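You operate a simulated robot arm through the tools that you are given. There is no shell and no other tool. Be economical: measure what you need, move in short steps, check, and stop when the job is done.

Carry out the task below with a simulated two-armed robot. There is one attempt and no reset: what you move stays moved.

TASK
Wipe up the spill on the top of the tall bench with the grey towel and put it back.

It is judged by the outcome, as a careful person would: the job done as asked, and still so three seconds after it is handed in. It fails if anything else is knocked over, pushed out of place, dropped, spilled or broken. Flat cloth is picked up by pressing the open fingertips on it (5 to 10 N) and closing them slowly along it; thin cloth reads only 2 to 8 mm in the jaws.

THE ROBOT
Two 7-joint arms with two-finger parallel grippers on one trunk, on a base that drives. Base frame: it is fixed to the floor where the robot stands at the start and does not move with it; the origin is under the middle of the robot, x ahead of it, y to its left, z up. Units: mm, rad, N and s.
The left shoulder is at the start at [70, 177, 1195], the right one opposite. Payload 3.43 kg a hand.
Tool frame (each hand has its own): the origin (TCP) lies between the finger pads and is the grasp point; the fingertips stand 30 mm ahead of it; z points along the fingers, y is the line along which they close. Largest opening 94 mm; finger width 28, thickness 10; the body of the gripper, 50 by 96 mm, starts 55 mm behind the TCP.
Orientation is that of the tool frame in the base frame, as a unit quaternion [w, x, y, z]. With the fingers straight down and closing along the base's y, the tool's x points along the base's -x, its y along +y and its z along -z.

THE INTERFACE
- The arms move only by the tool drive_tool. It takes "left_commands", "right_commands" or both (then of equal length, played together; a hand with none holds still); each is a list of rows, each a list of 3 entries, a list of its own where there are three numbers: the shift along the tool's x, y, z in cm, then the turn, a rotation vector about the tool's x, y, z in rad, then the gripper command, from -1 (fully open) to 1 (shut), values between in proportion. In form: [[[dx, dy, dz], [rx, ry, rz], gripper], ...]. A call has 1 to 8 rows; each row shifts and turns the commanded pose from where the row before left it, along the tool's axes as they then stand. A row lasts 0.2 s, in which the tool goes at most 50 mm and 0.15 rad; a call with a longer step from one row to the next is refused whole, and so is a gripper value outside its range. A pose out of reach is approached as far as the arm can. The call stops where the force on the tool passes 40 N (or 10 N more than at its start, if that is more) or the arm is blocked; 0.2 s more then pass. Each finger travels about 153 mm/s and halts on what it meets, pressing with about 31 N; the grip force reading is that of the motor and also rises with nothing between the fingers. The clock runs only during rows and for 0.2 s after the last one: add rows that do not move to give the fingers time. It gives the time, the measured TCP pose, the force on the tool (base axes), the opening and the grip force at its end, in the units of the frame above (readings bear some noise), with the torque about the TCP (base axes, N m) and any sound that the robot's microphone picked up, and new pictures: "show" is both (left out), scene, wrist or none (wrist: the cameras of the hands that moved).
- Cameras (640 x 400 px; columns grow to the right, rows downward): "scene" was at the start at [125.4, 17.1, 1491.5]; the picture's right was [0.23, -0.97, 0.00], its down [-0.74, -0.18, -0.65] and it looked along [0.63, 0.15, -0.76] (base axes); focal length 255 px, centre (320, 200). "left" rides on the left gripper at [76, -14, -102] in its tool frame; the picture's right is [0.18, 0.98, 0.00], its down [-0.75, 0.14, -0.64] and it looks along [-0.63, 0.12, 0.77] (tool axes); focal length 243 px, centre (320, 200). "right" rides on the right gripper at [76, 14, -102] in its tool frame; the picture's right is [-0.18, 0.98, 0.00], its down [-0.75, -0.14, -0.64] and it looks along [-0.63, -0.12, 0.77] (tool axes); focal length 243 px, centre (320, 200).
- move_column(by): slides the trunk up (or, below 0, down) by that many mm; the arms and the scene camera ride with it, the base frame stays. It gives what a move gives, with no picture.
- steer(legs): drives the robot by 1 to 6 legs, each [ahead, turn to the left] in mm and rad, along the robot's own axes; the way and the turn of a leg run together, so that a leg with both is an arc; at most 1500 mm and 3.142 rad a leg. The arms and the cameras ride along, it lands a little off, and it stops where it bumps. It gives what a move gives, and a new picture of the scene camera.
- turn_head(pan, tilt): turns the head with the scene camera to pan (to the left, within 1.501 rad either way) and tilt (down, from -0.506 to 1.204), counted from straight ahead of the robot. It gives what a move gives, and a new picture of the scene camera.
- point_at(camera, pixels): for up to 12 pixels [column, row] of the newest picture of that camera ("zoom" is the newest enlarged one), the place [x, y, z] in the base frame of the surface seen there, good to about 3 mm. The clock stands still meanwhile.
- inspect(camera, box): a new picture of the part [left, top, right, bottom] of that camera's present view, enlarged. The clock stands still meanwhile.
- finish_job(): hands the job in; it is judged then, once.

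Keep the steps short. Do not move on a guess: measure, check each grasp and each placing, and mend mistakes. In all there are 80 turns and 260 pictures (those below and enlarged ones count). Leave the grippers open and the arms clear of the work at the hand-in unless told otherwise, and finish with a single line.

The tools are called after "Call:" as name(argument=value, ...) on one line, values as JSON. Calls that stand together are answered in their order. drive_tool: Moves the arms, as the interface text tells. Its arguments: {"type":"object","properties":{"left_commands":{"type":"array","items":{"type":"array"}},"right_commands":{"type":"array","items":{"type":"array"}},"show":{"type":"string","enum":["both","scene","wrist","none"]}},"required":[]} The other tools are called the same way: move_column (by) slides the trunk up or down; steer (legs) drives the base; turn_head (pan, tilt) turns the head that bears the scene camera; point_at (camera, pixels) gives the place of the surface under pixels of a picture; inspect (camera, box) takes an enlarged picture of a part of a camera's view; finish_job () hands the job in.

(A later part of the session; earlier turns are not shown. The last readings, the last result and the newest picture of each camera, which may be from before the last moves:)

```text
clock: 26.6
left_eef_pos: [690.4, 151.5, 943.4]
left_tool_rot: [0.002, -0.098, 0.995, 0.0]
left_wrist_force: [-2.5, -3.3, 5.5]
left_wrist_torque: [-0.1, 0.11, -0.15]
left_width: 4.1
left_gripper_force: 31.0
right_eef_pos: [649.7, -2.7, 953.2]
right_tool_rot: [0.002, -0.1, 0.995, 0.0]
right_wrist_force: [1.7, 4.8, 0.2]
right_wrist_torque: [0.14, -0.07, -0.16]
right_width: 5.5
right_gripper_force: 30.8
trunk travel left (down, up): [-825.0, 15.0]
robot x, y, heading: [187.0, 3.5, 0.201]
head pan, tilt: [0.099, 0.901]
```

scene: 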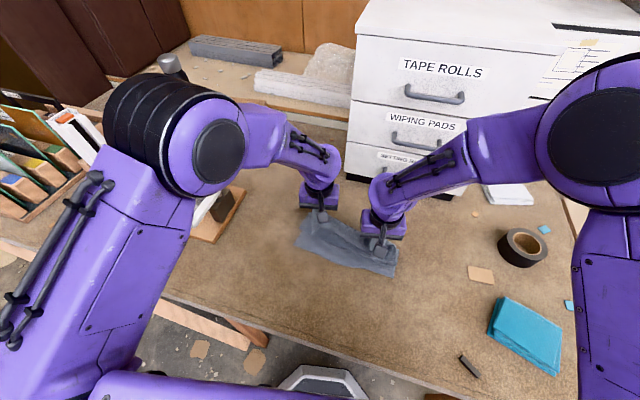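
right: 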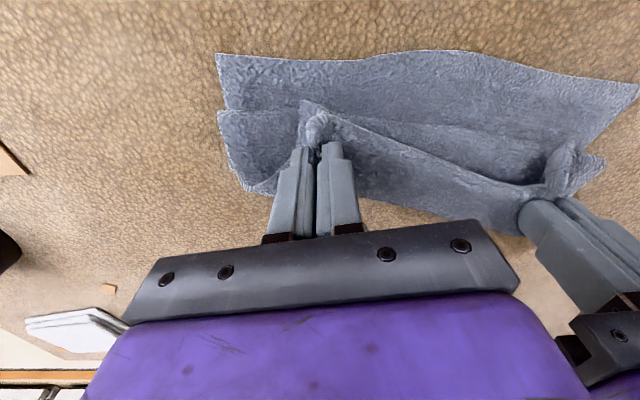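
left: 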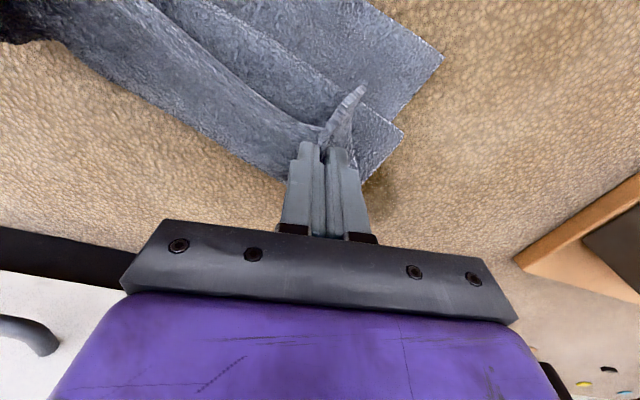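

Contact is 5.5 N. I'll press 3 mm more and sweep the first stroke towards +y (the left edge of the spill), both hands together.

Call:
drive_tool(left_commands=[[[-1.18, -1.22, 0.3], [0, 0, 0], 1], [[-0.39, 1.96, 0], [0, 0, 0], 1], [[-0.39, 1.96, 0], [0, 0, 0], 1], [[-0.39, 1.96, 0], [0, 0, 0], 1], [[-0.39, 1.96, 0], [0, 0, 0], 1], [[-0.39, 1.96, 0], [0, 0, 0], 1], [[-0.39, 1.96, 0], [0, 0, 0], 1], [[-2.35, -0.47, 0], [0, 0, 0], 1]], right_commands=[[[-1.18, -1.22, 0], [0, 0, 0], 1], [[-0.39, 1.96, 0], [0, 0, 0], 1], [[-0.39, 1.96, 0], [0, 0, 0], 1], [[-0.39, 1.96, 0], [0, 0, 0], 1], [[-0.39, 1.96, 0], [0, 0, 0], 1], [[-0.39, 1.96, 0], [0, 0, 0], 1], [[-0.39, 1.96, 0], [0, 0, 0], 1], [[-2.35, -0.47, 0], [0, 0, 0], 1]], show="both")

```text
clock: 28.4
left_eef_pos: [726.2, 264.2, 939.5]
left_tool_rot: [0.0, -0.099, 0.995, 0.002]
left_wrist_force: [-11.3, -5.0, 15.4]
left_wrist_torque: [-0.13, 0.47, -0.12]
left_width: 4.1
left_gripper_force: 31.0
right_eef_pos: [689.5, 107.4, 954.1]
right_tool_rot: [0.001, -0.097, 0.995, 0.001]
right_wrist_force: [2.1, 6.4, -0.1]
right_wrist_torque: [0.23, -0.04, -0.16]
right_width: 5.6
right_gripper_force: 31.2
trunk travel left (down, up): [-825.0, 15.0]
robot x, y, heading: [187.3, 3.1, 0.196]
head pan, tilt: [0.099, 0.901]
```

scene: 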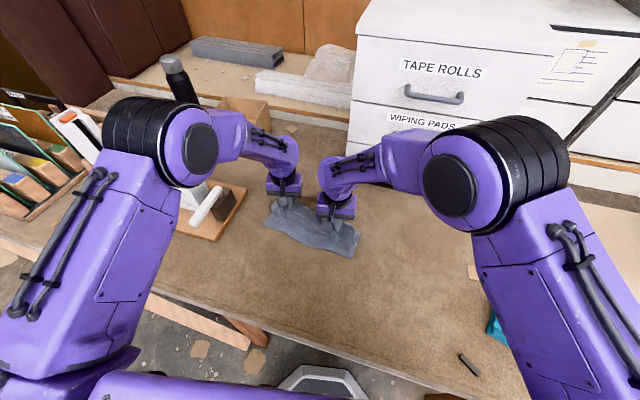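
right: 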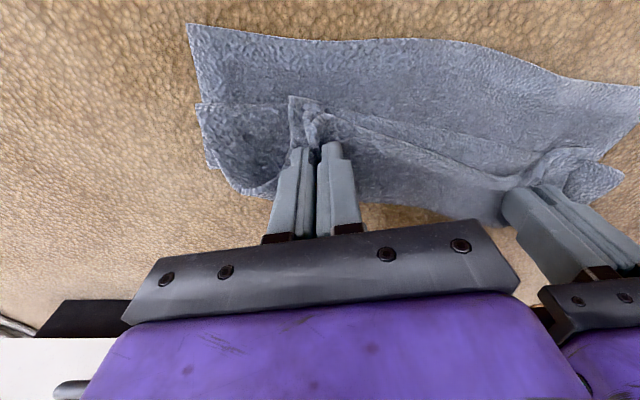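
left: 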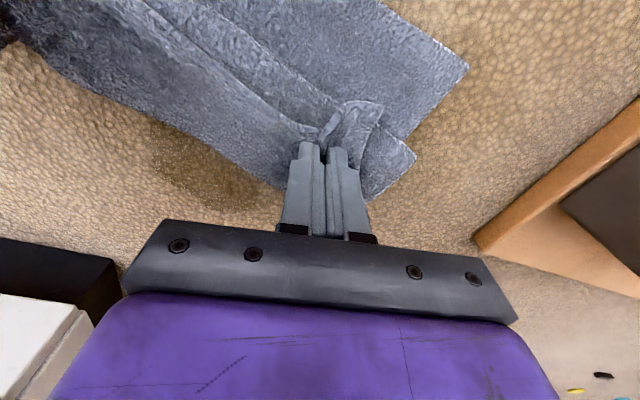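

It works, and the near part of the spill is fading. I'll stroke back towards -y at x ≈ 728 and then step forward 25 mm.

Call:
drive_tool(left_commands=[[[0.39, -1.96, 0], [0, 0, 0], 1], [[0.39, -1.96, 0], [0, 0, 0], 1], [[0.39, -1.96, 0], [0, 0, 0], 1], [[0.39, -1.96, 0], [0, 0, 0], 1], [[0.39, -1.96, 0], [0, 0, 0], 1], [[0.39, -1.96, 0], [0, 0, 0], 1], [[0.2, -0.98, 0], [0, 0, 0], 1], [[-2.35, -0.47, 0], [0, 0, 0], 1]], right_commands=[[[0.39, -1.96, 0], [0, 0, 0], 1], [[0.39, -1.96, 0], [0, 0, 0], 1], [[0.39, -1.96, 0], [0, 0, 0], 1], [[0.39, -1.96, 0], [0, 0, 0], 1], [[0.39, -1.96, 0], [0, 0, 0], 1], [[0.39, -1.96, 0], [0, 0, 0], 1], [[0.2, -0.98, 0], [0, 0, 0], 1], [[-2.35, -0.47, 0], [0, 0, 0], 1]], show="none")

Call:
drive_tool(left_commands=[[[-0.39, 1.96, 0], [0, 0, 0], 1], [[-0.39, 1.96, 0], [0, 0, 0], 1], [[-0.39, 1.96, 0], [0, 0, 0], 1], [[-0.39, 1.96, 0], [0, 0, 0], 1], [[-0.39, 1.96, 0], [0, 0, 0], 1], [[-0.39, 1.96, 0], [0, 0, 0], 1], [[-2.35, -0.47, 0], [0, 0, 0], 1]], right_commands=[[[-0.39, 1.96, 0], [0, 0, 0], 1], [[-0.39, 1.96, 0], [0, 0, 0], 1], [[-0.39, 1.96, 0], [0, 0, 0], 1], [[-0.39, 1.96, 0], [0, 0, 0], 1], [[-0.39, 1.96, 0], [0, 0, 0], 1], [[-0.39, 1.96, 0], [0, 0, 0], 1], [[-2.35, -0.47, 0], [0, 0, 0], 1]], show="both")

```text
clock: 30.2
left_eef_pos: [752.4, 130.0, 940.4]
left_tool_rot: [0.001, -0.098, 0.995, 0.0]
left_wrist_force: [-9.8, -5.3, 15.3]
left_wrist_torque: [-0.21, 0.45, -0.13]
left_width: 4.1
left_gripper_force: 30.9
right_eef_pos: [712.0, -23.0, 951.5]
right_tool_rot: [0.002, -0.1, 0.995, -0.001]
right_wrist_force: [0.9, 3.9, 0.8]
right_wrist_torque: [0.08, 0.0, -0.13]
right_width: 5.6
right_gripper_force: 31.3
trunk travel left (down, up): [-825.0, 15.0]
robot x, y, heading: [188.9, -3.1, 0.2]
head pan, tilt: [0.099, 0.901]
```

```text
clock: 31.9
left_eef_pos: [777.5, 252.6, 939.1]
left_tool_rot: [0.0, -0.098, 0.995, 0.002]
left_wrist_force: [-9.4, -2.0, 13.6]
left_wrist_torque: [-0.06, 0.38, -0.2]
left_width: 3.9
left_gripper_force: 31.1
right_eef_pos: [734.8, 98.8, 952.3]
right_tool_rot: [0.002, -0.101, 0.995, 0.0]
right_wrist_force: [1.8, 4.2, 0.2]
right_wrist_torque: [0.18, -0.02, -0.17]
right_width: 5.3
right_gripper_force: 31.4
trunk travel left (down, up): [-825.0, 15.0]
robot x, y, heading: [185.7, -0.9, 0.198]
head pan, tilt: [0.099, 0.901]
```

scene: 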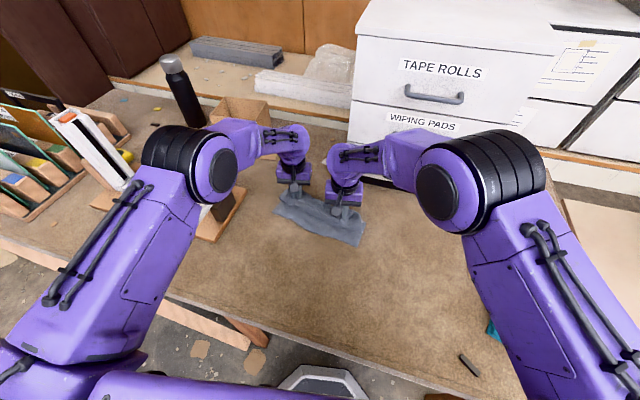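
right: 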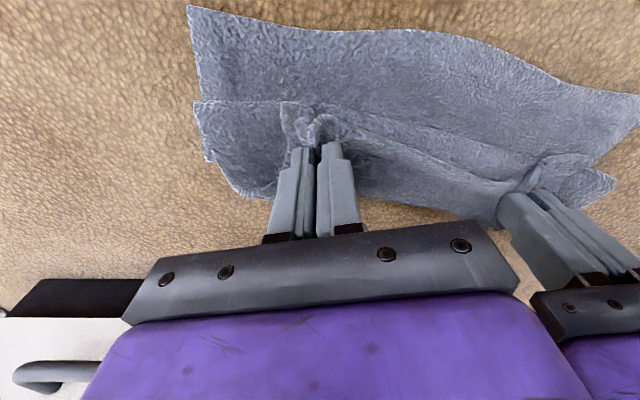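
left: 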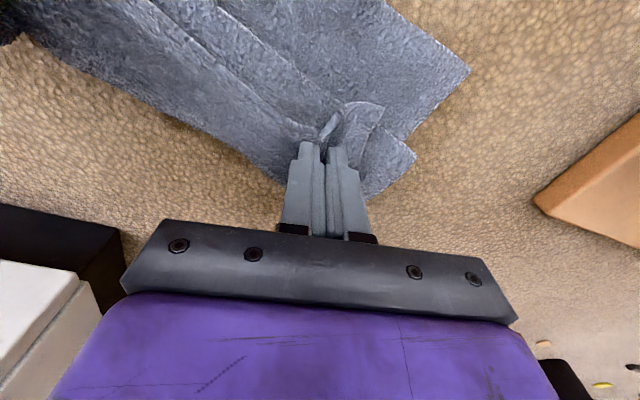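

Nearly gone; a thin dark rim remains near (200,135) in the left picture. I'll do two more strokes, at x ≈ 777 and 802.

Call:
drive_tool(left_commands=[[[0.39, -1.96, 0], [0, 0, 0], 1], [[0.39, -1.96, 0], [0, 0, 0], 1], [[0.39, -1.96, 0], [0, 0, 0], 1], [[0.39, -1.96, 0], [0, 0, 0], 1], [[0.39, -1.96, 0], [0, 0, 0], 1], [[0.39, -1.96, 0], [0, 0, 0], 1], [[-2.35, -0.47, 0], [0, 0, 0], 1]], right_commands=[[[0.39, -1.96, 0], [0, 0, 0], 1], [[0.39, -1.96, 0], [0, 0, 0], 1], [[0.39, -1.96, 0], [0, 0, 0], 1], [[0.39, -1.96, 0], [0, 0, 0], 1], [[0.39, -1.96, 0], [0, 0, 0], 1], [[0.39, -1.96, 0], [0, 0, 0], 1], [[-2.35, -0.47, 0], [0, 0, 0], 1]], show="none")

Call:
drive_tool(left_commands=[[[-0.39, 1.96, 0], [0, 0, 0], 1], [[-0.39, 1.96, 0], [0, 0, 0], 1], [[-0.39, 1.96, 0], [0, 0, 0], 1], [[-0.39, 1.96, 0], [0, 0, 0], 1], [[-0.39, 1.96, 0], [0, 0, 0], 1], [[-0.39, 1.96, 0], [0, 0, 0], 1], [[-1.5, -0.3, 0], [0, 0, 0], 1]], right_commands=[[[-0.39, 1.96, 0], [0, 0, 0], 1], [[-0.39, 1.96, 0], [0, 0, 0], 1], [[-0.39, 1.96, 0], [0, 0, 0], 1], [[-0.39, 1.96, 0], [0, 0, 0], 1], [[-0.39, 1.96, 0], [0, 0, 0], 1], [[-0.39, 1.96, 0], [0, 0, 0], 1], [[-1.5, -0.3, 0], [0, 0, 0], 1]], show="wrist")

```text
clock: 33.5
left_eef_pos: [799.7, 128.9, 938.4]
left_tool_rot: [0.001, -0.097, 0.995, 0.001]
left_wrist_force: [-10.4, -6.6, 16.1]
left_wrist_torque: [-0.24, 0.47, -0.11]
left_width: 4.2
left_gripper_force: 30.8
right_eef_pos: [759.5, -23.6, 954.2]
right_tool_rot: [0.002, -0.1, 0.995, 0.0]
right_wrist_force: [2.0, 2.7, 0.4]
right_wrist_torque: [0.1, 0.0, -0.12]
right_width: 5.8
right_gripper_force: 31.2
trunk travel left (down, up): [-825.0, 15.0]
robot x, y, heading: [189.3, 1.3, 0.194]
head pan, tilt: [0.099, 0.901]
```

```text
clock: 35.0
left_eef_pos: [814.6, 253.6, 940.0]
left_tool_rot: [0.001, -0.1, 0.995, 0.001]
left_wrist_force: [-9.5, -3.0, 12.5]
left_wrist_torque: [-0.14, 0.37, -0.17]
left_width: 4.1
left_gripper_force: 30.9
right_eef_pos: [772.5, 98.2, 952.9]
right_tool_rot: [0.002, -0.1, 0.995, 0.0]
right_wrist_force: [0.7, 4.9, 0.3]
right_wrist_torque: [0.16, -0.08, -0.17]
right_width: 5.8
right_gripper_force: 31.3
trunk travel left (down, up): [-825.0, 15.0]
robot x, y, heading: [186.1, 1.4, 0.207]
head pan, tilt: [0.099, 0.901]
```

right: 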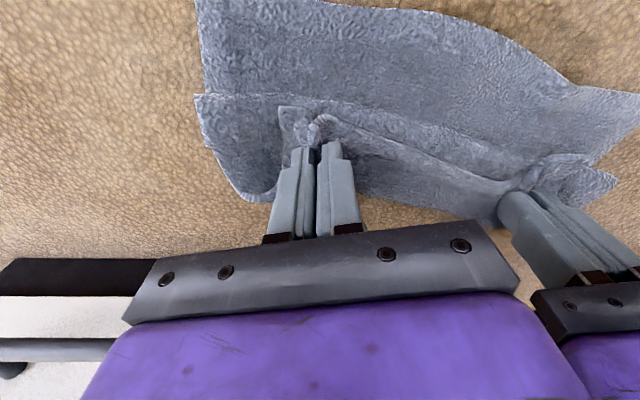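
left: 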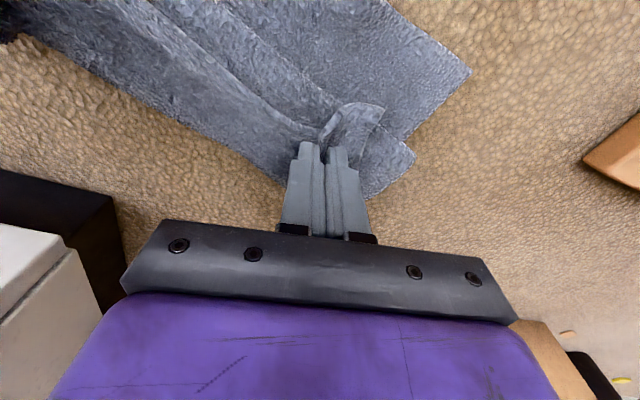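

No stain shows beyond the fingers. I'll make one last stroke back at x ≈ 815, then lift up and towards the robot to look at the bench.

Call:
drive_tool(left_commands=[[[0.39, -1.96, 0], [0, 0, 0], 1], [[0.39, -1.96, 0], [0, 0, 0], 1], [[0.39, -1.96, 0], [0, 0, 0], 1], [[0.39, -1.96, 0], [0, 0, 0], 1], [[0.39, -1.96, 0], [0, 0, 0], 1], [[0.39, -1.96, 0], [0, 0, 0], 1]], right_commands=[[[0.39, -1.96, 0], [0, 0, 0], 1], [[0.39, -1.96, 0], [0, 0, 0], 1], [[0.39, -1.96, 0], [0, 0, 0], 1], [[0.39, -1.96, 0], [0, 0, 0], 1], [[0.39, -1.96, 0], [0, 0, 0], 1], [[0.39, -1.96, 0], [0, 0, 0], 1]], show="none")

Call:
drive_tool(left_commands=[[[1, 0, -3.5], [0, 0, 0], 1], [[2, 0, -3.5], [0, 0, 0], 1], [[2, 0, -3.5], [0, 0, 0], 1], [[2, 0, -3.5], [0, 0, 0], 1], [[2, 0, -3.5], [0, 0, 0], 1], [[2, 0, -3.5], [0, 0, 0], 1], [[2, 0, -3.5], [0, 0, 0], 1], [[2, 0, -2], [0, 0, 0], 1]], right_commands=[[[1, 0, -3.3], [0, 0, 0], 1], [[2, 0, -3.3], [0, 0, 0], 1], [[2, 0, -3.3], [0, 0, 0], 1], [[2, 0, -3.3], [0, 0, 0], 1], [[2, 0, -3.3], [0, 0, 0], 1], [[2, 0, -3.4], [0, 0, 0], 1], [[2, 0, -3.4], [0, 0, 0], 1], [[2, 0, -2], [0, 0, 0], 1]], show="both")

```text
clock: 36.5
left_eef_pos: [811.6, 133.3, 940.5]
left_tool_rot: [0.001, -0.098, 0.995, 0.001]
left_wrist_force: [-0.6, 2.1, 11.6]
left_wrist_torque: [0.06, 0.09, -0.18]
left_width: 4.1
left_gripper_force: 31.6
left hand out of reach, approached as far as the arm can: row 6
right_eef_pos: [775.0, -22.8, 954.2]
right_tool_rot: [0.002, -0.1, 0.995, 0.0]
right_wrist_force: [2.3, 4.7, 0.6]
right_wrist_torque: [0.22, -0.08, -0.16]
right_width: 5.7
right_gripper_force: 31.3
trunk travel left (down, up): [-825.0, 15.0]
robot x, y, heading: [191.8, -3.9, 0.199]
head pan, tilt: [0.099, 0.901]
```

```text
clock: 38.2
left_eef_pos: [663.5, 100.9, 1205.9]
left_tool_rot: [0.002, -0.098, 0.995, 0.003]
left_wrist_force: [-2.3, -5.4, -0.4]
left_wrist_torque: [-0.14, 0.03, -0.16]
left_width: 3.8
left_gripper_force: 31.0
right_eef_pos: [625.2, -55.1, 1205.7]
right_tool_rot: [0.001, -0.101, 0.995, 0.001]
right_wrist_force: [1.3, 4.1, -1.4]
right_wrist_torque: [0.18, -0.1, -0.18]
right_width: 5.8
right_gripper_force: 31.0
trunk travel left (down, up): [-825.0, 15.0]
robot x, y, heading: [188.7, -2.9, 0.2]
head pan, tilt: [0.099, 0.901]
```

scene: 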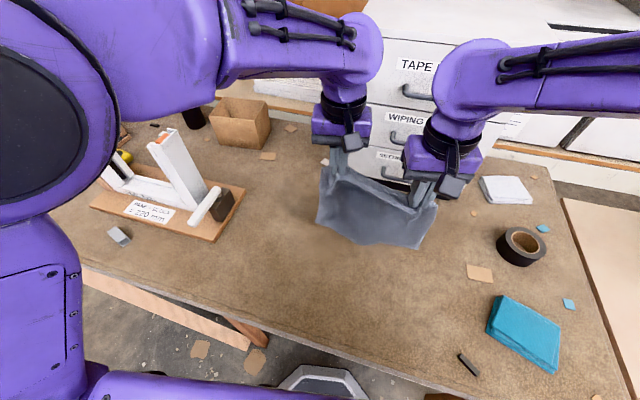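
right: 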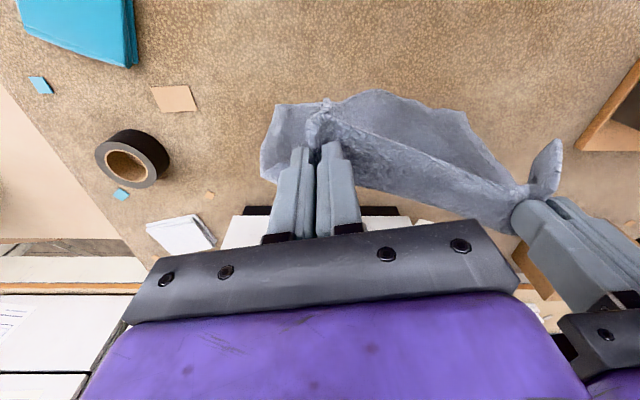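
left: 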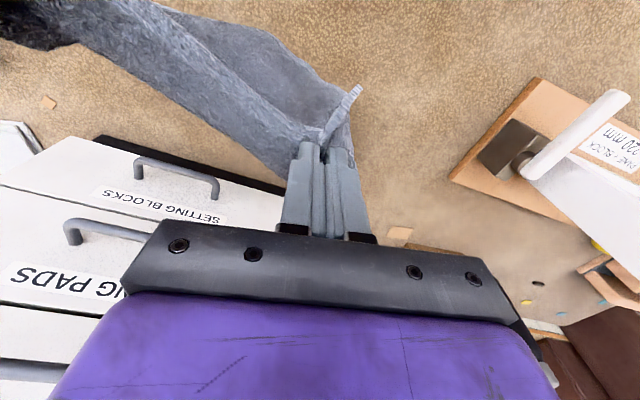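

The spill site is near (310,190) in this picture. I'll enlarge it to see whether anything is left.

Call:
inspect(camera="scene", box=[240, 140, 400, 240])

Call:
inspect(camera="left", box=[320, 100, 560, 250])

```text
4.00 times, centred on (320, 190) of scene
```

zoom: 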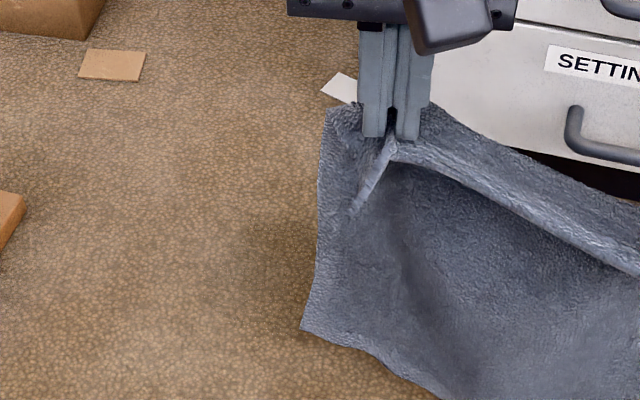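

```text
2.67 times, centred on (440, 175) of left
```

zoom: 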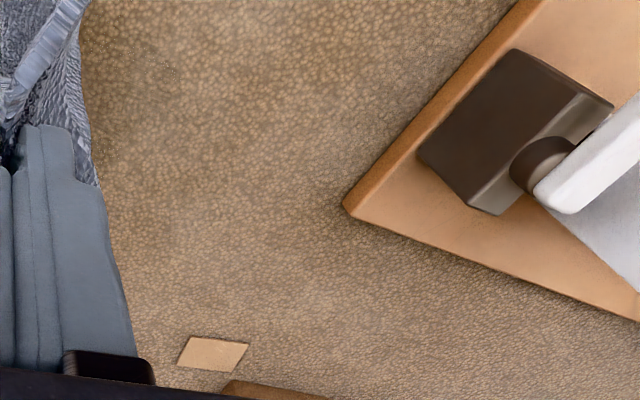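

Only a soft shadow of the towel is visible so far. I'll raise the hands 60 mm, back off 80 mm and turn right 0.41 rad to the laying pose, which also uncovers the spot.

Call:
drive_tool(left_commands=[[[0, 0, -3], [0, 0, 0], 1], [[0, 0, -3], [0, 0, 0], 1]], right_commands=[[[0, 0, -3], [0, 0, 0], 1], [[0, 0, -3], [0, 0, 0], 1]], show="none")

Call:
steer(legs=[[0, -0.2], [-80, 0], [0, -0.21]])

Call:
inspect(camera="scene", box=[140, 120, 400, 282])

```text
clock: 38.9
left_eef_pos: [664.2, 101.9, 1265.7]
left_tool_rot: [0.001, -0.099, 0.995, 0.001]
left_wrist_force: [-2.7, -4.6, -0.4]
left_wrist_torque: [-0.18, 0.09, -0.14]
left_width: 4.0
left_gripper_force: 30.9
right_eef_pos: [626.0, -53.8, 1266.5]
right_tool_rot: [0.002, -0.1, 0.995, 0.001]
right_wrist_force: [2.5, 4.9, 0.2]
right_wrist_torque: [0.16, -0.07, -0.16]
right_width: 5.7
right_gripper_force: 31.2
trunk travel left (down, up): [-825.0, 15.0]
robot x, y, heading: [187.2, -3.7, 0.202]
head pan, tilt: [0.099, 0.901]
```

```text
clock: 41.4
left_eef_pos: [587.2, -96.9, 1265.5]
left_tool_rot: [0.002, 0.108, 0.994, 0.0]
left_wrist_force: [-5.0, -4.6, 0.0]
left_wrist_torque: [-0.13, 0.13, 0.01]
left_width: 4.2
left_gripper_force: 30.9
right_eef_pos: [488.3, -224.6, 1265.6]
right_tool_rot: [0.002, 0.107, 0.994, -0.001]
right_wrist_force: [3.4, 3.9, 0.2]
right_wrist_torque: [0.13, -0.14, 0.1]
right_width: 5.7
right_gripper_force: 30.7
trunk travel left (down, up): [-825.0, 15.0]
robot x, y, heading: [112.4, -2.7, -0.216]
head pan, tilt: [0.099, 0.901]
```

scene: 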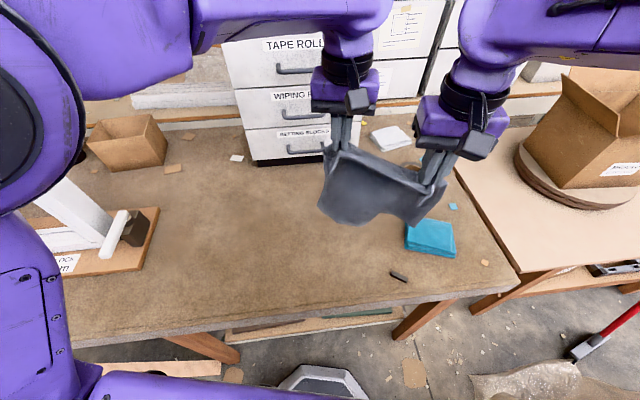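

```text
2.46 times, centred on (270, 201) of scene
```

zoom: 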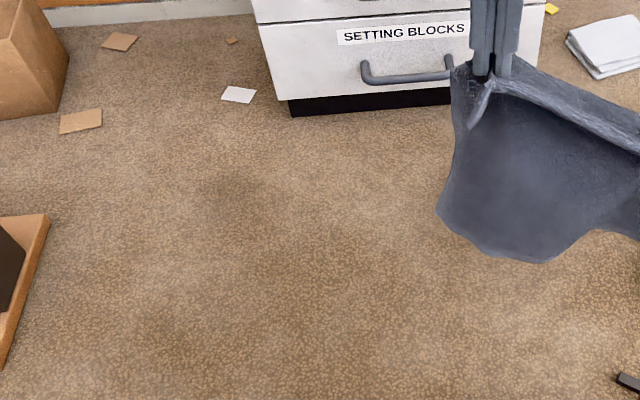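

There is a very faint darker patch where the spill was, around (235,198). I'll look closer and compare it with the surrounding blotches.

Call:
inspect(camera="scene", box=[187, 170, 283, 230])

Call:
inspect(camera="scene", box=[160, 200, 320, 300])

```text
6.67 times, centred on (235, 200) of scene
```

zoom: 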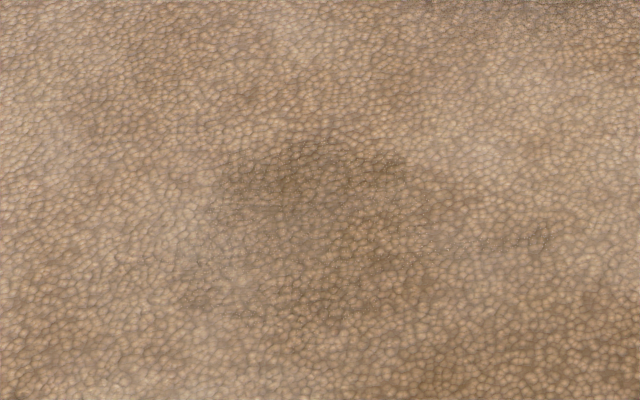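

```text
4.00 times, centred on (240, 250) of scene
```

zoom: 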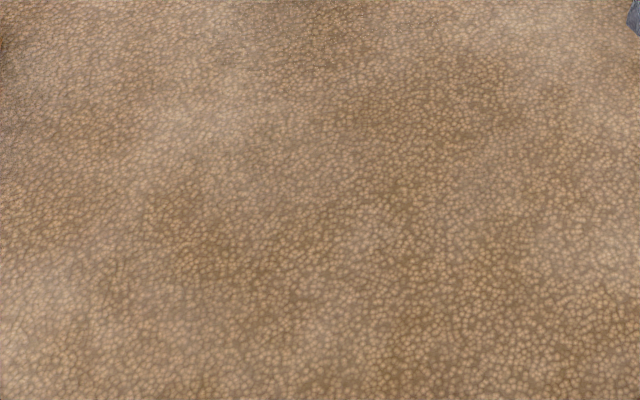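

Faint residue remains, so one more wipe is due. I'll measure where it is.

Call:
point_at(camera="scene", pixels=[[232, 196], [237, 217], [218, 205], [252, 205], [250, 194], [235, 190], [235, 206], [268, 206]])

```text
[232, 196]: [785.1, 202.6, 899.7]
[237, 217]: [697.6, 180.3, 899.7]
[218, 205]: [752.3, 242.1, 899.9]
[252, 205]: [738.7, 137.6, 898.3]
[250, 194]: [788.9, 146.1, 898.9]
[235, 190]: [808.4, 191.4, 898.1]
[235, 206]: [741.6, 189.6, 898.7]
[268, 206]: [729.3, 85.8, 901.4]
```

I'll drive back to the wiping pose and repeat with denser, firmer strokes.

Call:
steer(legs=[[0, 0.216], [88, 0], [0, 0.2]])

```text
clock: 44.1
left_eef_pos: [676.8, 102.4, 1264.5]
left_tool_rot: [0.001, -0.098, 0.995, 0.002]
left_wrist_force: [-2.0, -5.6, -0.1]
left_wrist_torque: [-0.18, 0.12, -0.17]
left_width: 4.1
left_gripper_force: 30.5
right_eef_pos: [638.5, -52.8, 1265.1]
right_tool_rot: [0.001, -0.099, 0.995, 0.001]
right_wrist_force: [1.7, 5.7, -0.1]
right_wrist_torque: [0.14, -0.06, -0.17]
right_width: 5.6
right_gripper_force: 30.9
trunk travel left (down, up): [-825.0, 15.0]
robot x, y, heading: [197.2, 1.2, 0.197]
head pan, tilt: [0.099, 0.901]
```

scene: 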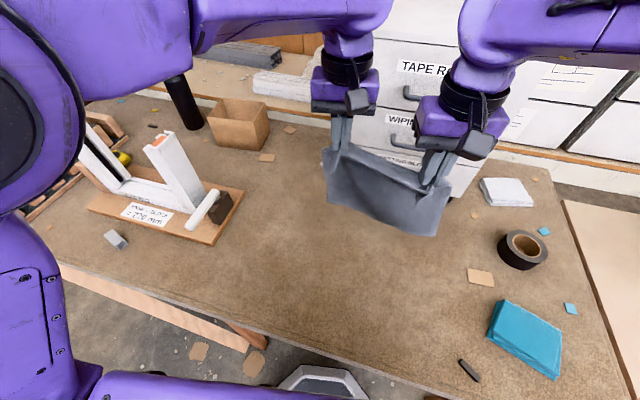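

Now the same approach: back and down, then lowering while moving forward to the near edge of the residue.

Call:
drive_tool(left_commands=[[[1.97, 1.23, 1.6], [0, 0, 0], 1], [[1.97, 1.23, 1.6], [0, 0, 0], 1], [[1.97, 1.23, 1.6], [0, 0, 0], 1], [[1.97, 1.23, 1.6], [0, 0, 0], 1]], right_commands=[[[1.97, 1.23, 1.6], [0, 0, 0], 1], [[1.97, 1.23, 1.6], [0, 0, 0], 1], [[1.97, 1.23, 1.6], [0, 0, 0], 1], [[1.97, 1.23, 1.6], [0, 0, 0], 1]], show="none")

Call:
drive_tool(left_commands=[[[-1.43, -0.29, 3.25], [0, 0, 0], 1], [[-1.43, -0.29, 3.25], [0, 0, 0], 1], [[-1.43, -0.29, 3.25], [0, 0, 0], 1], [[-1.43, -0.29, 3.25], [0, 0, 0], 1], [[-1.43, -0.29, 3.25], [0, 0, 0], 1], [[-1.43, -0.29, 3.25], [0, 0, 0], 1], [[-1.43, -0.29, 3.25], [0, 0, 0], 1], [[0, 0, 2.6], [0, 0, 0], 1]], right_commands=[[[-1.43, -0.29, 3.25], [0, 0, 0], 1], [[-1.43, -0.29, 3.25], [0, 0, 0], 1], [[-1.43, -0.29, 3.25], [0, 0, 0], 1], [[-1.43, -0.29, 3.25], [0, 0, 0], 1], [[-1.43, -0.29, 3.25], [0, 0, 0], 1], [[-1.43, -0.29, 3.25], [0, 0, 0], 1], [[-1.43, -0.29, 3.25], [0, 0, 0], 1], [[0, 0, 1.9], [0, 0, 0], 1]], show="wrist")

```text
clock: 45.1
left_eef_pos: [586.0, 137.6, 1201.1]
left_tool_rot: [0.002, -0.097, 0.995, 0.0]
left_wrist_force: [-2.0, -5.8, 0.5]
left_wrist_torque: [-0.19, 0.08, -0.17]
left_width: 3.7
left_gripper_force: 30.8
right_eef_pos: [548.9, -18.6, 1202.0]
right_tool_rot: [0.001, -0.099, 0.995, 0.0]
right_wrist_force: [2.0, 6.4, 0.0]
right_wrist_torque: [0.19, -0.08, -0.22]
right_width: 5.5
right_gripper_force: 31.0
trunk travel left (down, up): [-825.0, 15.0]
robot x, y, heading: [198.3, -0.9, 0.199]
head pan, tilt: [0.099, 0.901]
```

```text
clock: 46.9
left_eef_pos: [692.2, 137.2, 947.0]
left_tool_rot: [0.001, -0.098, 0.995, 0.0]
left_wrist_force: [-1.3, -5.3, 1.3]
left_wrist_torque: [-0.19, 0.07, -0.16]
left_width: 3.9
left_gripper_force: 31.2
right_eef_pos: [653.0, -19.0, 955.6]
right_tool_rot: [0.001, -0.099, 0.995, 0.0]
right_wrist_force: [1.7, 5.4, 0.7]
right_wrist_torque: [0.18, -0.09, -0.14]
right_width: 5.4
right_gripper_force: 31.4
trunk travel left (down, up): [-825.0, 15.0]
robot x, y, heading: [197.6, -0.7, 0.196]
head pan, tilt: [0.099, 0.901]
```

right: 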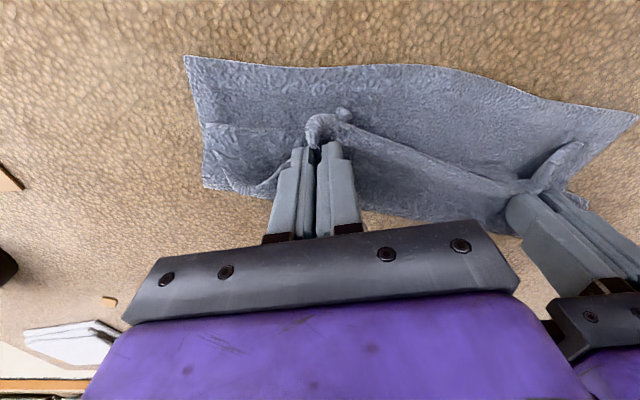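
left: 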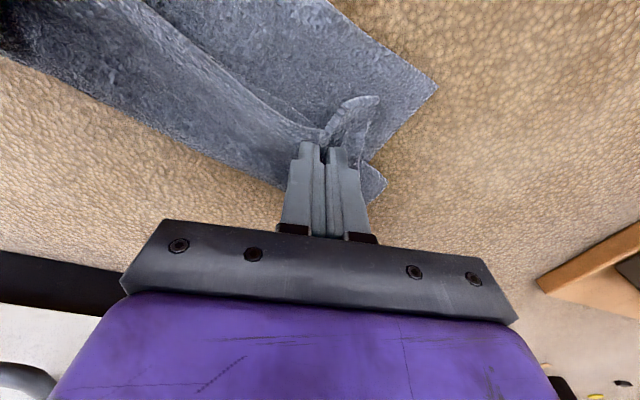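

I'm in position. I'll press in 10 mm from here for a firmer contact, then make the first firm stroke.

Call:
drive_tool(left_commands=[[[0, 0, 0.6], [0, 0, 0], 1], [[0, 0, 0.4], [0, 0, 0], 1], [[-0.39, 1.96, 0], [0, 0, 0], 1], [[-0.39, 1.96, 0], [0, 0, 0], 1], [[-0.39, 1.96, 0], [0, 0, 0], 1], [[-0.39, 1.96, 0], [0, 0, 0], 1], [[-0.39, 1.96, 0], [0, 0, 0], 1], [[-0.39, 1.96, 0], [0, 0, 0], 1]], right_commands=[[[0, 0, 0.3], [0, 0, 0], 1], [[0, 0, 0], [0, 0, 0], 1], [[-0.39, 1.96, 0], [0, 0, 0], 1], [[-0.39, 1.96, 0], [0, 0, 0], 1], [[-0.39, 1.96, 0], [0, 0, 0], 1], [[-0.39, 1.96, 0], [0, 0, 0], 1], [[-0.39, 1.96, 0], [0, 0, 0], 1], [[-0.39, 1.96, 0], [0, 0, 0], 1]], show="none")

```text
clock: 48.7
left_eef_pos: [688.9, 253.0, 939.7]
left_tool_rot: [0.002, -0.097, 0.995, 0.002]
left_wrist_force: [-0.2, -17.9, 25.5]
left_wrist_torque: [-0.61, -0.14, -0.2]
left_width: 3.9
left_gripper_force: 30.9
right_eef_pos: [657.1, 95.1, 960.9]
right_tool_rot: [0.0, -0.085, 0.996, 0.018]
right_wrist_force: [2.3, 4.7, -0.4]
right_wrist_torque: [0.09, -0.05, -0.12]
right_width: 5.5
right_gripper_force: 30.7
trunk travel left (down, up): [-825.0, 15.0]
robot x, y, heading: [199.1, 0.6, 0.199]
head pan, tilt: [0.099, 0.901]
```

Contact is now about 25 N. I'll continue with strokes stepping 16 mm forward each time.

Call:
drive_tool(left_commands=[[[-1.57, -0.31, 0], [0, 0, 0], 1], [[0.39, -1.96, 0], [0, 0, 0], 1], [[0.39, -1.96, 0], [0, 0, 0], 1], [[0.39, -1.96, 0], [0, 0, 0], 1], [[0.39, -1.96, 0], [0, 0, 0], 1], [[0.39, -1.96, 0], [0, 0, 0], 1], [[0.39, -1.96, 0], [0, 0, 0], 1], [[-1.57, -0.31, 0], [0, 0, 0], 1]], right_commands=[[[-1.57, -0.31, 0], [0, 0, 0], 1], [[0.39, -1.96, 0], [0, 0, 0], 1], [[0.39, -1.96, 0], [0, 0, 0], 1], [[0.39, -1.96, 0], [0, 0, 0], 1], [[0.39, -1.96, 0], [0, 0, 0], 1], [[0.39, -1.96, 0], [0, 0, 0], 1], [[0.39, -1.96, 0], [0, 0, 0], 1], [[-1.57, -0.31, 0], [0, 0, 0], 1]], show="none")

Call:
drive_tool(left_commands=[[[-0.39, 1.96, 0], [0, 0, 0], 1], [[-0.39, 1.96, 0], [0, 0, 0], 1], [[-0.39, 1.96, 0], [0, 0, 0], 1], [[-0.39, 1.96, 0], [0, 0, 0], 1], [[-0.39, 1.96, 0], [0, 0, 0], 1], [[-0.39, 1.96, 0], [0, 0, 0], 1], [[-1.57, -0.31, 0], [0, 0, 0], 1]], right_commands=[[[-0.39, 1.96, 0], [0, 0, 0], 1], [[-0.39, 1.96, 0], [0, 0, 0], 1], [[-0.39, 1.96, 0], [0, 0, 0], 1], [[-0.39, 1.96, 0], [0, 0, 0], 1], [[-0.39, 1.96, 0], [0, 0, 0], 1], [[-0.39, 1.96, 0], [0, 0, 0], 1], [[-1.57, -0.31, 0], [0, 0, 0], 1]], show="none")

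Call:
drive_tool(left_commands=[[[0.39, -1.96, 0], [0, 0, 0], 1], [[0.39, -1.96, 0], [0, 0, 0], 1], [[0.39, -1.96, 0], [0, 0, 0], 1], [[0.39, -1.96, 0], [0, 0, 0], 1], [[0.39, -1.96, 0], [0, 0, 0], 1], [[0.39, -1.96, 0], [0, 0, 0], 1], [[-1.57, -0.31, 0], [0, 0, 0], 1]], right_commands=[[[0.39, -1.96, 0], [0, 0, 0], 1], [[0.39, -1.96, 0], [0, 0, 0], 1], [[0.39, -1.96, 0], [0, 0, 0], 1], [[0.39, -1.96, 0], [0, 0, 0], 1], [[0.39, -1.96, 0], [0, 0, 0], 1], [[0.39, -1.96, 0], [0, 0, 0], 1], [[-1.57, -0.31, 0], [0, 0, 0], 1]], show="none")

Call:
drive_tool(left_commands=[[[-0.39, 1.96, 0], [0, 0, 0], 1], [[-0.39, 1.96, 0], [0, 0, 0], 1], [[-0.39, 1.96, 0], [0, 0, 0], 1], [[-0.39, 1.96, 0], [0, 0, 0], 1], [[-0.39, 1.96, 0], [0, 0, 0], 1], [[-0.39, 1.96, 0], [0, 0, 0], 1], [[-1.57, -0.31, 0], [0, 0, 0], 1]], right_commands=[[[-0.39, 1.96, 0], [0, 0, 0], 1], [[-0.39, 1.96, 0], [0, 0, 0], 1], [[-0.39, 1.96, 0], [0, 0, 0], 1], [[-0.39, 1.96, 0], [0, 0, 0], 1], [[-0.39, 1.96, 0], [0, 0, 0], 1], [[-0.39, 1.96, 0], [0, 0, 0], 1], [[-1.57, -0.31, 0], [0, 0, 0], 1]], show="wrist")

```text
clock: 50.5
left_eef_pos: [717.6, 133.9, 939.9]
left_tool_rot: [0.001, -0.097, 0.995, 0.0]
left_wrist_force: [-18.9, -0.9, 31.4]
left_wrist_torque: [-0.01, 0.41, -0.17]
left_width: 4.1
left_gripper_force: 30.7
right_eef_pos: [679.5, -20.7, 953.9]
right_tool_rot: [0.004, -0.1, 0.995, -0.001]
right_wrist_force: [2.0, 6.3, 0.3]
right_wrist_torque: [0.17, 0.01, -0.16]
right_width: 5.5
right_gripper_force: 31.2
trunk travel left (down, up): [-825.0, 15.0]
robot x, y, heading: [197.8, -1.0, 0.195]
head pan, tilt: [0.099, 0.901]
```

```text
clock: 52.1
left_eef_pos: [732.8, 258.6, 940.0]
left_tool_rot: [0.001, -0.097, 0.995, 0.002]
left_wrist_force: [-16.7, -10.6, 26.8]
left_wrist_torque: [-0.36, 0.44, -0.21]
left_width: 4.1
left_gripper_force: 31.2
right_eef_pos: [696.9, 100.7, 956.0]
right_tool_rot: [0.003, -0.095, 0.995, 0.004]
right_wrist_force: [3.2, 10.7, 0.1]
right_wrist_torque: [0.32, -0.06, -0.18]
right_width: 5.6
right_gripper_force: 31.0
trunk travel left (down, up): [-825.0, 15.0]
robot x, y, heading: [196.4, -5.3, 0.201]
head pan, tilt: [0.099, 0.901]
```

```text
clock: 53.7
left_eef_pos: [749.1, 133.8, 939.7]
left_tool_rot: [0.002, -0.097, 0.995, 0.0]
left_wrist_force: [-18.1, -3.3, 29.6]
left_wrist_torque: [-0.13, 0.42, -0.18]
left_width: 3.8
left_gripper_force: 31.4
right_eef_pos: [712.4, -22.2, 954.5]
right_tool_rot: [0.004, -0.099, 0.995, 0.0]
right_wrist_force: [2.1, 5.7, 0.4]
right_wrist_torque: [0.19, -0.03, -0.13]
right_width: 5.4
right_gripper_force: 31.2
trunk travel left (down, up): [-825.0, 15.0]
robot x, y, heading: [199.5, 1.2, 0.194]
head pan, tilt: [0.099, 0.901]
```

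```text
clock: 55.3
left_eef_pos: [766.6, 258.3, 939.5]
left_tool_rot: [0.001, -0.098, 0.995, 0.002]
left_wrist_force: [-15.0, -7.3, 22.5]
left_wrist_torque: [-0.23, 0.37, -0.18]
left_width: 3.7
left_gripper_force: 31.5
right_eef_pos: [726.8, 101.6, 954.6]
right_tool_rot: [0.003, -0.101, 0.995, -0.001]
right_wrist_force: [2.3, 7.6, 0.0]
right_wrist_torque: [0.21, -0.1, -0.14]
right_width: 5.3
right_gripper_force: 30.4
trunk travel left (down, up): [-825.0, 15.0]
robot x, y, heading: [198.8, -1.3, 0.199]
head pan, tilt: [0.099, 0.901]
```

right: 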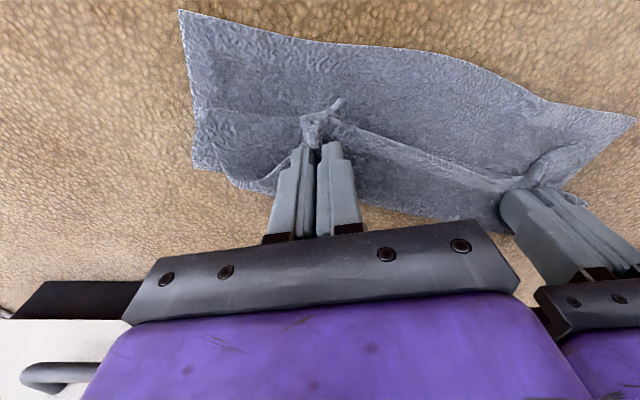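
left: 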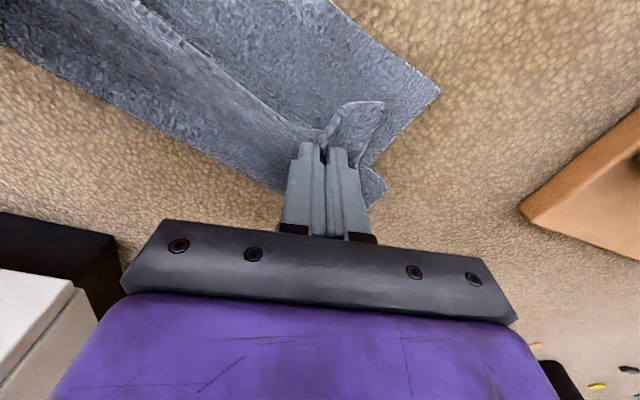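

The strokes go smoothly and the grips hold. Three more strokes cover x ≈ 766, 782, 798 and 812.

Call:
drive_tool(left_commands=[[[0.39, -1.96, 0], [0, 0, 0], 1], [[0.39, -1.96, 0], [0, 0, 0], 1], [[0.39, -1.96, 0], [0, 0, 0], 1], [[0.39, -1.96, 0], [0, 0, 0], 1], [[0.39, -1.96, 0], [0, 0, 0], 1], [[0.39, -1.96, 0], [0, 0, 0], 1], [[-1.57, -0.31, 0], [0, 0, 0], 1]], right_commands=[[[0.39, -1.96, 0], [0, 0, 0], 1], [[0.39, -1.96, 0], [0, 0, 0], 1], [[0.39, -1.96, 0], [0, 0, 0], 1], [[0.39, -1.96, 0], [0, 0, 0], 1], [[0.39, -1.96, 0], [0, 0, 0], 1], [[0.39, -1.96, 0], [0, 0, 0], 1], [[-1.57, -0.31, 0], [0, 0, 0], 1]], show="none")

Call:
drive_tool(left_commands=[[[-0.39, 1.96, 0], [0, 0, 0], 1], [[-0.39, 1.96, 0], [0, 0, 0], 1], [[-0.39, 1.96, 0], [0, 0, 0], 1], [[-0.39, 1.96, 0], [0, 0, 0], 1], [[-0.39, 1.96, 0], [0, 0, 0], 1], [[-0.39, 1.96, 0], [0, 0, 0], 1], [[-1.57, -0.31, 0], [0, 0, 0], 1]], right_commands=[[[-0.39, 1.96, 0], [0, 0, 0], 1], [[-0.39, 1.96, 0], [0, 0, 0], 1], [[-0.39, 1.96, 0], [0, 0, 0], 1], [[-0.39, 1.96, 0], [0, 0, 0], 1], [[-0.39, 1.96, 0], [0, 0, 0], 1], [[-0.39, 1.96, 0], [0, 0, 0], 1], [[-1.57, -0.31, 0], [0, 0, 0], 1]], show="none")

Call:
drive_tool(left_commands=[[[0.39, -1.96, 0], [0, 0, 0], 1], [[0.39, -1.96, 0], [0, 0, 0], 1], [[0.39, -1.96, 0], [0, 0, 0], 1], [[0.39, -1.96, 0], [0, 0, 0], 1], [[0.39, -1.96, 0], [0, 0, 0], 1], [[0.39, -1.96, 0], [0, 0, 0], 1], [[-1.3, -0.26, 0], [0, 0, 0], 1]], right_commands=[[[0.39, -1.96, 0], [0, 0, 0], 1], [[0.39, -1.96, 0], [0, 0, 0], 1], [[0.39, -1.96, 0], [0, 0, 0], 1], [[0.39, -1.96, 0], [0, 0, 0], 1], [[0.39, -1.96, 0], [0, 0, 0], 1], [[0.39, -1.96, 0], [0, 0, 0], 1], [[-1.3, -0.26, 0], [0, 0, 0], 1]], show="none")

Call:
drive_tool(left_commands=[[[-0.39, 1.96, 0], [0, 0, 0], 1], [[-0.39, 1.96, 0], [0, 0, 0], 1], [[-0.39, 1.96, 0], [0, 0, 0], 1], [[-0.39, 1.96, 0], [0, 0, 0], 1], [[-0.39, 1.96, 0], [0, 0, 0], 1]], right_commands=[[[-0.39, 1.96, 0], [0, 0, 0], 1], [[-0.39, 1.96, 0], [0, 0, 0], 1], [[-0.39, 1.96, 0], [0, 0, 0], 1], [[-0.39, 1.96, 0], [0, 0, 0], 1], [[-0.39, 1.96, 0], [0, 0, 0], 1]], show="none")

```text
clock: 56.9
left_eef_pos: [781.8, 134.0, 939.2]
left_tool_rot: [0.002, -0.097, 0.995, 0.0]
left_wrist_force: [-15.4, -5.4, 24.2]
left_wrist_torque: [-0.15, 0.39, -0.12]
left_width: 4.0
left_gripper_force: 30.7
right_eef_pos: [745.2, -20.8, 955.3]
right_tool_rot: [0.002, -0.099, 0.995, 0.0]
right_wrist_force: [1.7, 4.2, -0.3]
right_wrist_torque: [0.18, -0.02, -0.14]
right_width: 5.6
right_gripper_force: 31.2
trunk travel left (down, up): [-825.0, 15.0]
robot x, y, heading: [195.3, -1.2, 0.196]
head pan, tilt: [0.099, 0.901]
```

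```text
clock: 58.5
left_eef_pos: [798.0, 258.0, 939.9]
left_tool_rot: [0.002, -0.098, 0.995, 0.003]
left_wrist_force: [-11.5, -5.5, 17.4]
left_wrist_torque: [-0.18, 0.34, -0.19]
left_width: 3.7
left_gripper_force: 30.4
right_eef_pos: [760.5, 101.5, 953.8]
right_tool_rot: [0.002, -0.099, 0.995, 0.001]
right_wrist_force: [2.2, 8.4, 0.4]
right_wrist_torque: [0.25, -0.04, -0.18]
right_width: 5.7
right_gripper_force: 31.1
trunk travel left (down, up): [-825.0, 15.0]
robot x, y, heading: [196.7, -0.4, 0.196]
head pan, tilt: [0.099, 0.901]
```

```text
clock: 60.1
left_eef_pos: [812.8, 132.8, 939.6]
left_tool_rot: [0.003, -0.097, 0.995, 0.0]
left_wrist_force: [-13.5, -4.6, 21.9]
left_wrist_torque: [-0.16, 0.32, -0.14]
left_width: 3.9
left_gripper_force: 30.8
right_eef_pos: [773.8, -20.1, 954.8]
right_tool_rot: [0.002, -0.1, 0.995, 0.0]
right_wrist_force: [2.0, 5.3, 1.1]
right_wrist_torque: [0.14, -0.02, -0.15]
right_width: 5.7
right_gripper_force: 31.4
trunk travel left (down, up): [-825.0, 15.0]
robot x, y, heading: [198.6, 1.1, 0.199]
head pan, tilt: [0.099, 0.901]
```

```text
clock: 61.3
left_eef_pos: [815.8, 235.6, 939.7]
left_tool_rot: [0.003, -0.097, 0.995, 0.001]
left_wrist_force: [-1.6, -15.0, 16.6]
left_wrist_torque: [-0.48, -0.03, -0.16]
left_width: 4.3
left_gripper_force: 30.9
right_eef_pos: [775.8, 81.3, 953.6]
right_tool_rot: [0.003, -0.1, 0.995, 0.001]
right_wrist_force: [2.0, 5.8, 0.2]
right_wrist_torque: [0.15, -0.12, -0.16]
right_width: 5.4
right_gripper_force: 30.8
trunk travel left (down, up): [-825.0, 15.0]
robot x, y, heading: [199.7, 2.1, 0.197]
head pan, tilt: [0.099, 0.901]
```

Now I'll lift the towel away again, back the base to the laying pose, and look at the bench.

Call:
drive_tool(left_commands=[[[1, 0, -4], [0, 0, 0], 1], [[2, -1.5, -4], [0, 0, 0], 1], [[2, -1.5, -4], [0, 0, 0], 1], [[2, -1.5, -4], [0, 0, 0], 1], [[2, -1.5, -4], [0, 0, 0], 1], [[2, -1.5, -4], [0, 0, 0], 1], [[2, -1.5, -4], [0, 0, 0], 1], [[2, -1.5, -4], [0, 0, 0], 1]], right_commands=[[[1, 0, -3.8], [0, 0, 0], 1], [[2, -1.5, -3.8], [0, 0, 0], 1], [[2, -1.5, -3.8], [0, 0, 0], 1], [[2, -1.5, -3.8], [0, 0, 0], 1], [[2, -1.5, -3.8], [0, 0, 0], 1], [[2, -1.5, -3.8], [0, 0, 0], 1], [[2, -1.5, -3.8], [0, 0, 0], 1], [[2, -1.5, -3.8], [0, 0, 0], 1]], show="none")

Call:
steer(legs=[[0, -0.2], [-90, 0], [0, -0.21]])

Call:
inspect(camera="scene", box=[187, 170, 283, 230])

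```text
clock: 63.1
left_eef_pos: [687.4, 99.2, 1257.7]
left_tool_rot: [0.001, -0.098, 0.995, 0.002]
left_wrist_force: [-1.5, -5.3, -0.1]
left_wrist_torque: [-0.11, 0.04, -0.17]
left_width: 4.2
left_gripper_force: 30.9
right_eef_pos: [650.3, -56.8, 1257.1]
right_tool_rot: [0.002, -0.099, 0.995, 0.002]
right_wrist_force: [0.9, 4.4, 0.4]
right_wrist_torque: [0.2, -0.08, -0.12]
right_width: 5.3
right_gripper_force: 30.9
trunk travel left (down, up): [-825.0, 15.0]
robot x, y, heading: [197.6, 0.8, 0.2]
head pan, tilt: [0.099, 0.901]
```

```text
clock: 65.7
left_eef_pos: [600.3, -99.1, 1257.5]
left_tool_rot: [0.001, 0.105, 0.994, 0.0]
left_wrist_force: [-3.1, -3.2, -0.2]
left_wrist_torque: [-0.12, 0.09, 0.04]
left_width: 4.1
left_gripper_force: 30.9
right_eef_pos: [502.8, -225.6, 1257.5]
right_tool_rot: [0.003, 0.103, 0.995, 0.0]
right_wrist_force: [3.3, 3.6, 0.3]
right_wrist_torque: [0.09, -0.11, 0.07]
right_width: 5.6
right_gripper_force: 30.7
trunk travel left (down, up): [-825.0, 15.0]
robot x, y, heading: [110.2, 0.4, -0.208]
head pan, tilt: [0.099, 0.901]
```

scene: 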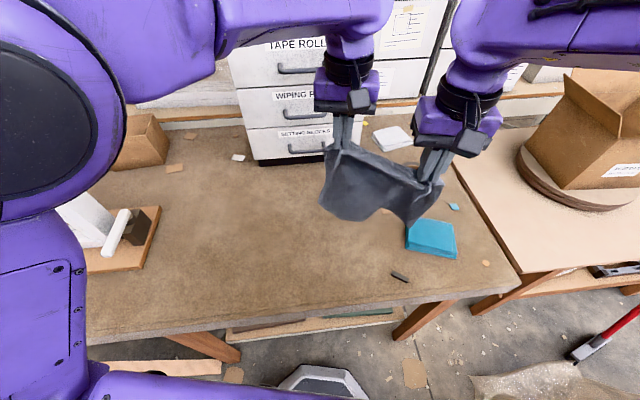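

```text
6.67 times, centred on (235, 200) of scene
```

zoom: 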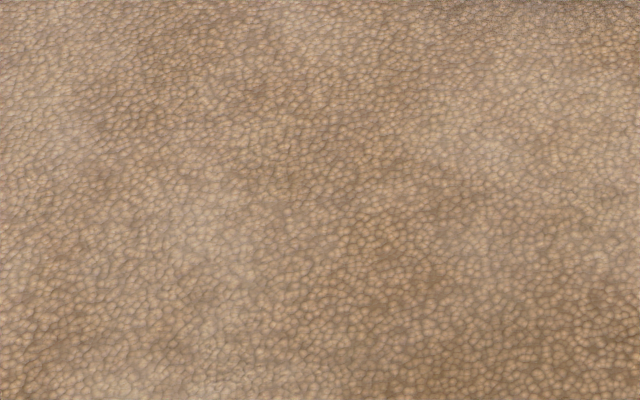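

The bench is clean now. Next is laying the towel back: first line the hands up at height, left at (735, -6) and right at (735, -176), so the far edge touches down first.

Call:
drive_tool(left_commands=[[[-1.88, 1.98, 0], [0, 0, 0], 1], [[-1.88, 1.98, 0], [0, 0, 0], 1], [[-1.88, 1.98, 0], [0, 0, 0], 1], [[-1.88, 1.98, 0], [0, 0, 0], 1], [[-1.88, 1.98, 0], [0, 0, 0], 1], [[-1.88, 1.98, 0], [0, 0, 0], 1]], right_commands=[[[-3.61, 1.615, 0], [0, 0, 0], 1], [[-3.61, 1.615, 0], [0, 0, 0], 1], [[-3.61, 1.615, 0], [0, 0, 0], 1], [[-3.61, 1.615, 0], [0, 0, 0], 1], [[-3.61, 1.615, 0], [0, 0, 0], 1], [[-3.61, 1.615, 0], [0, 0, 0], 1]], show="scene")

```text
clock: 67.1
left_eef_pos: [738.9, -7.6, 1254.5]
left_tool_rot: [-0.001, 0.107, 0.994, -0.003]
left_wrist_force: [-1.9, -15.0, -1.7]
left_wrist_torque: [-0.5, 0.15, -0.04]
left_width: 4.3
left_gripper_force: 31.3
right_eef_pos: [718.8, -177.7, 1252.7]
right_tool_rot: [-0.001, 0.103, 0.995, 0.004]
right_wrist_force: [1.8, 15.3, 0.2]
right_wrist_torque: [0.5, -0.04, 0.03]
right_width: 5.8
right_gripper_force: 30.5
right hand out of reach, approached as far as the arm can: row 6
trunk travel left (down, up): [-825.0, 15.0]
robot x, y, heading: [109.1, 0.5, -0.208]
head pan, tilt: [0.099, 0.901]
```

scene: 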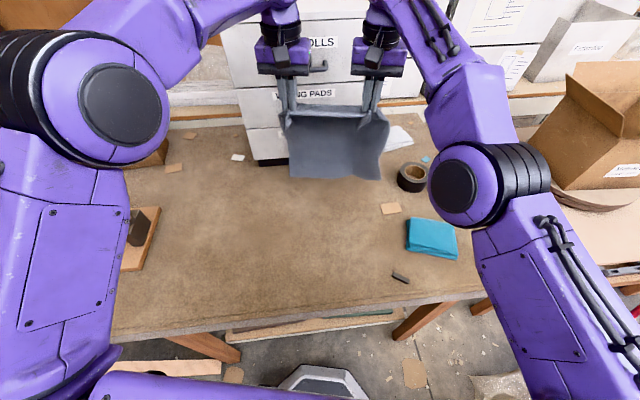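

Hanging neatly. I'll measure where the bottom edge hangs.

Call:
point_at(camera="scene", pixels=[[293, 174], [335, 174], [378, 176], [292, 125], [385, 125], [295, 150]])

```text
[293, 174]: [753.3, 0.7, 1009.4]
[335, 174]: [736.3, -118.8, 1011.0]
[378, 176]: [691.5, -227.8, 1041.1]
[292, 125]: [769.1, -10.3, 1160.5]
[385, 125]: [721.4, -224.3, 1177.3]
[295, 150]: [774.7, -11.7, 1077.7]
```

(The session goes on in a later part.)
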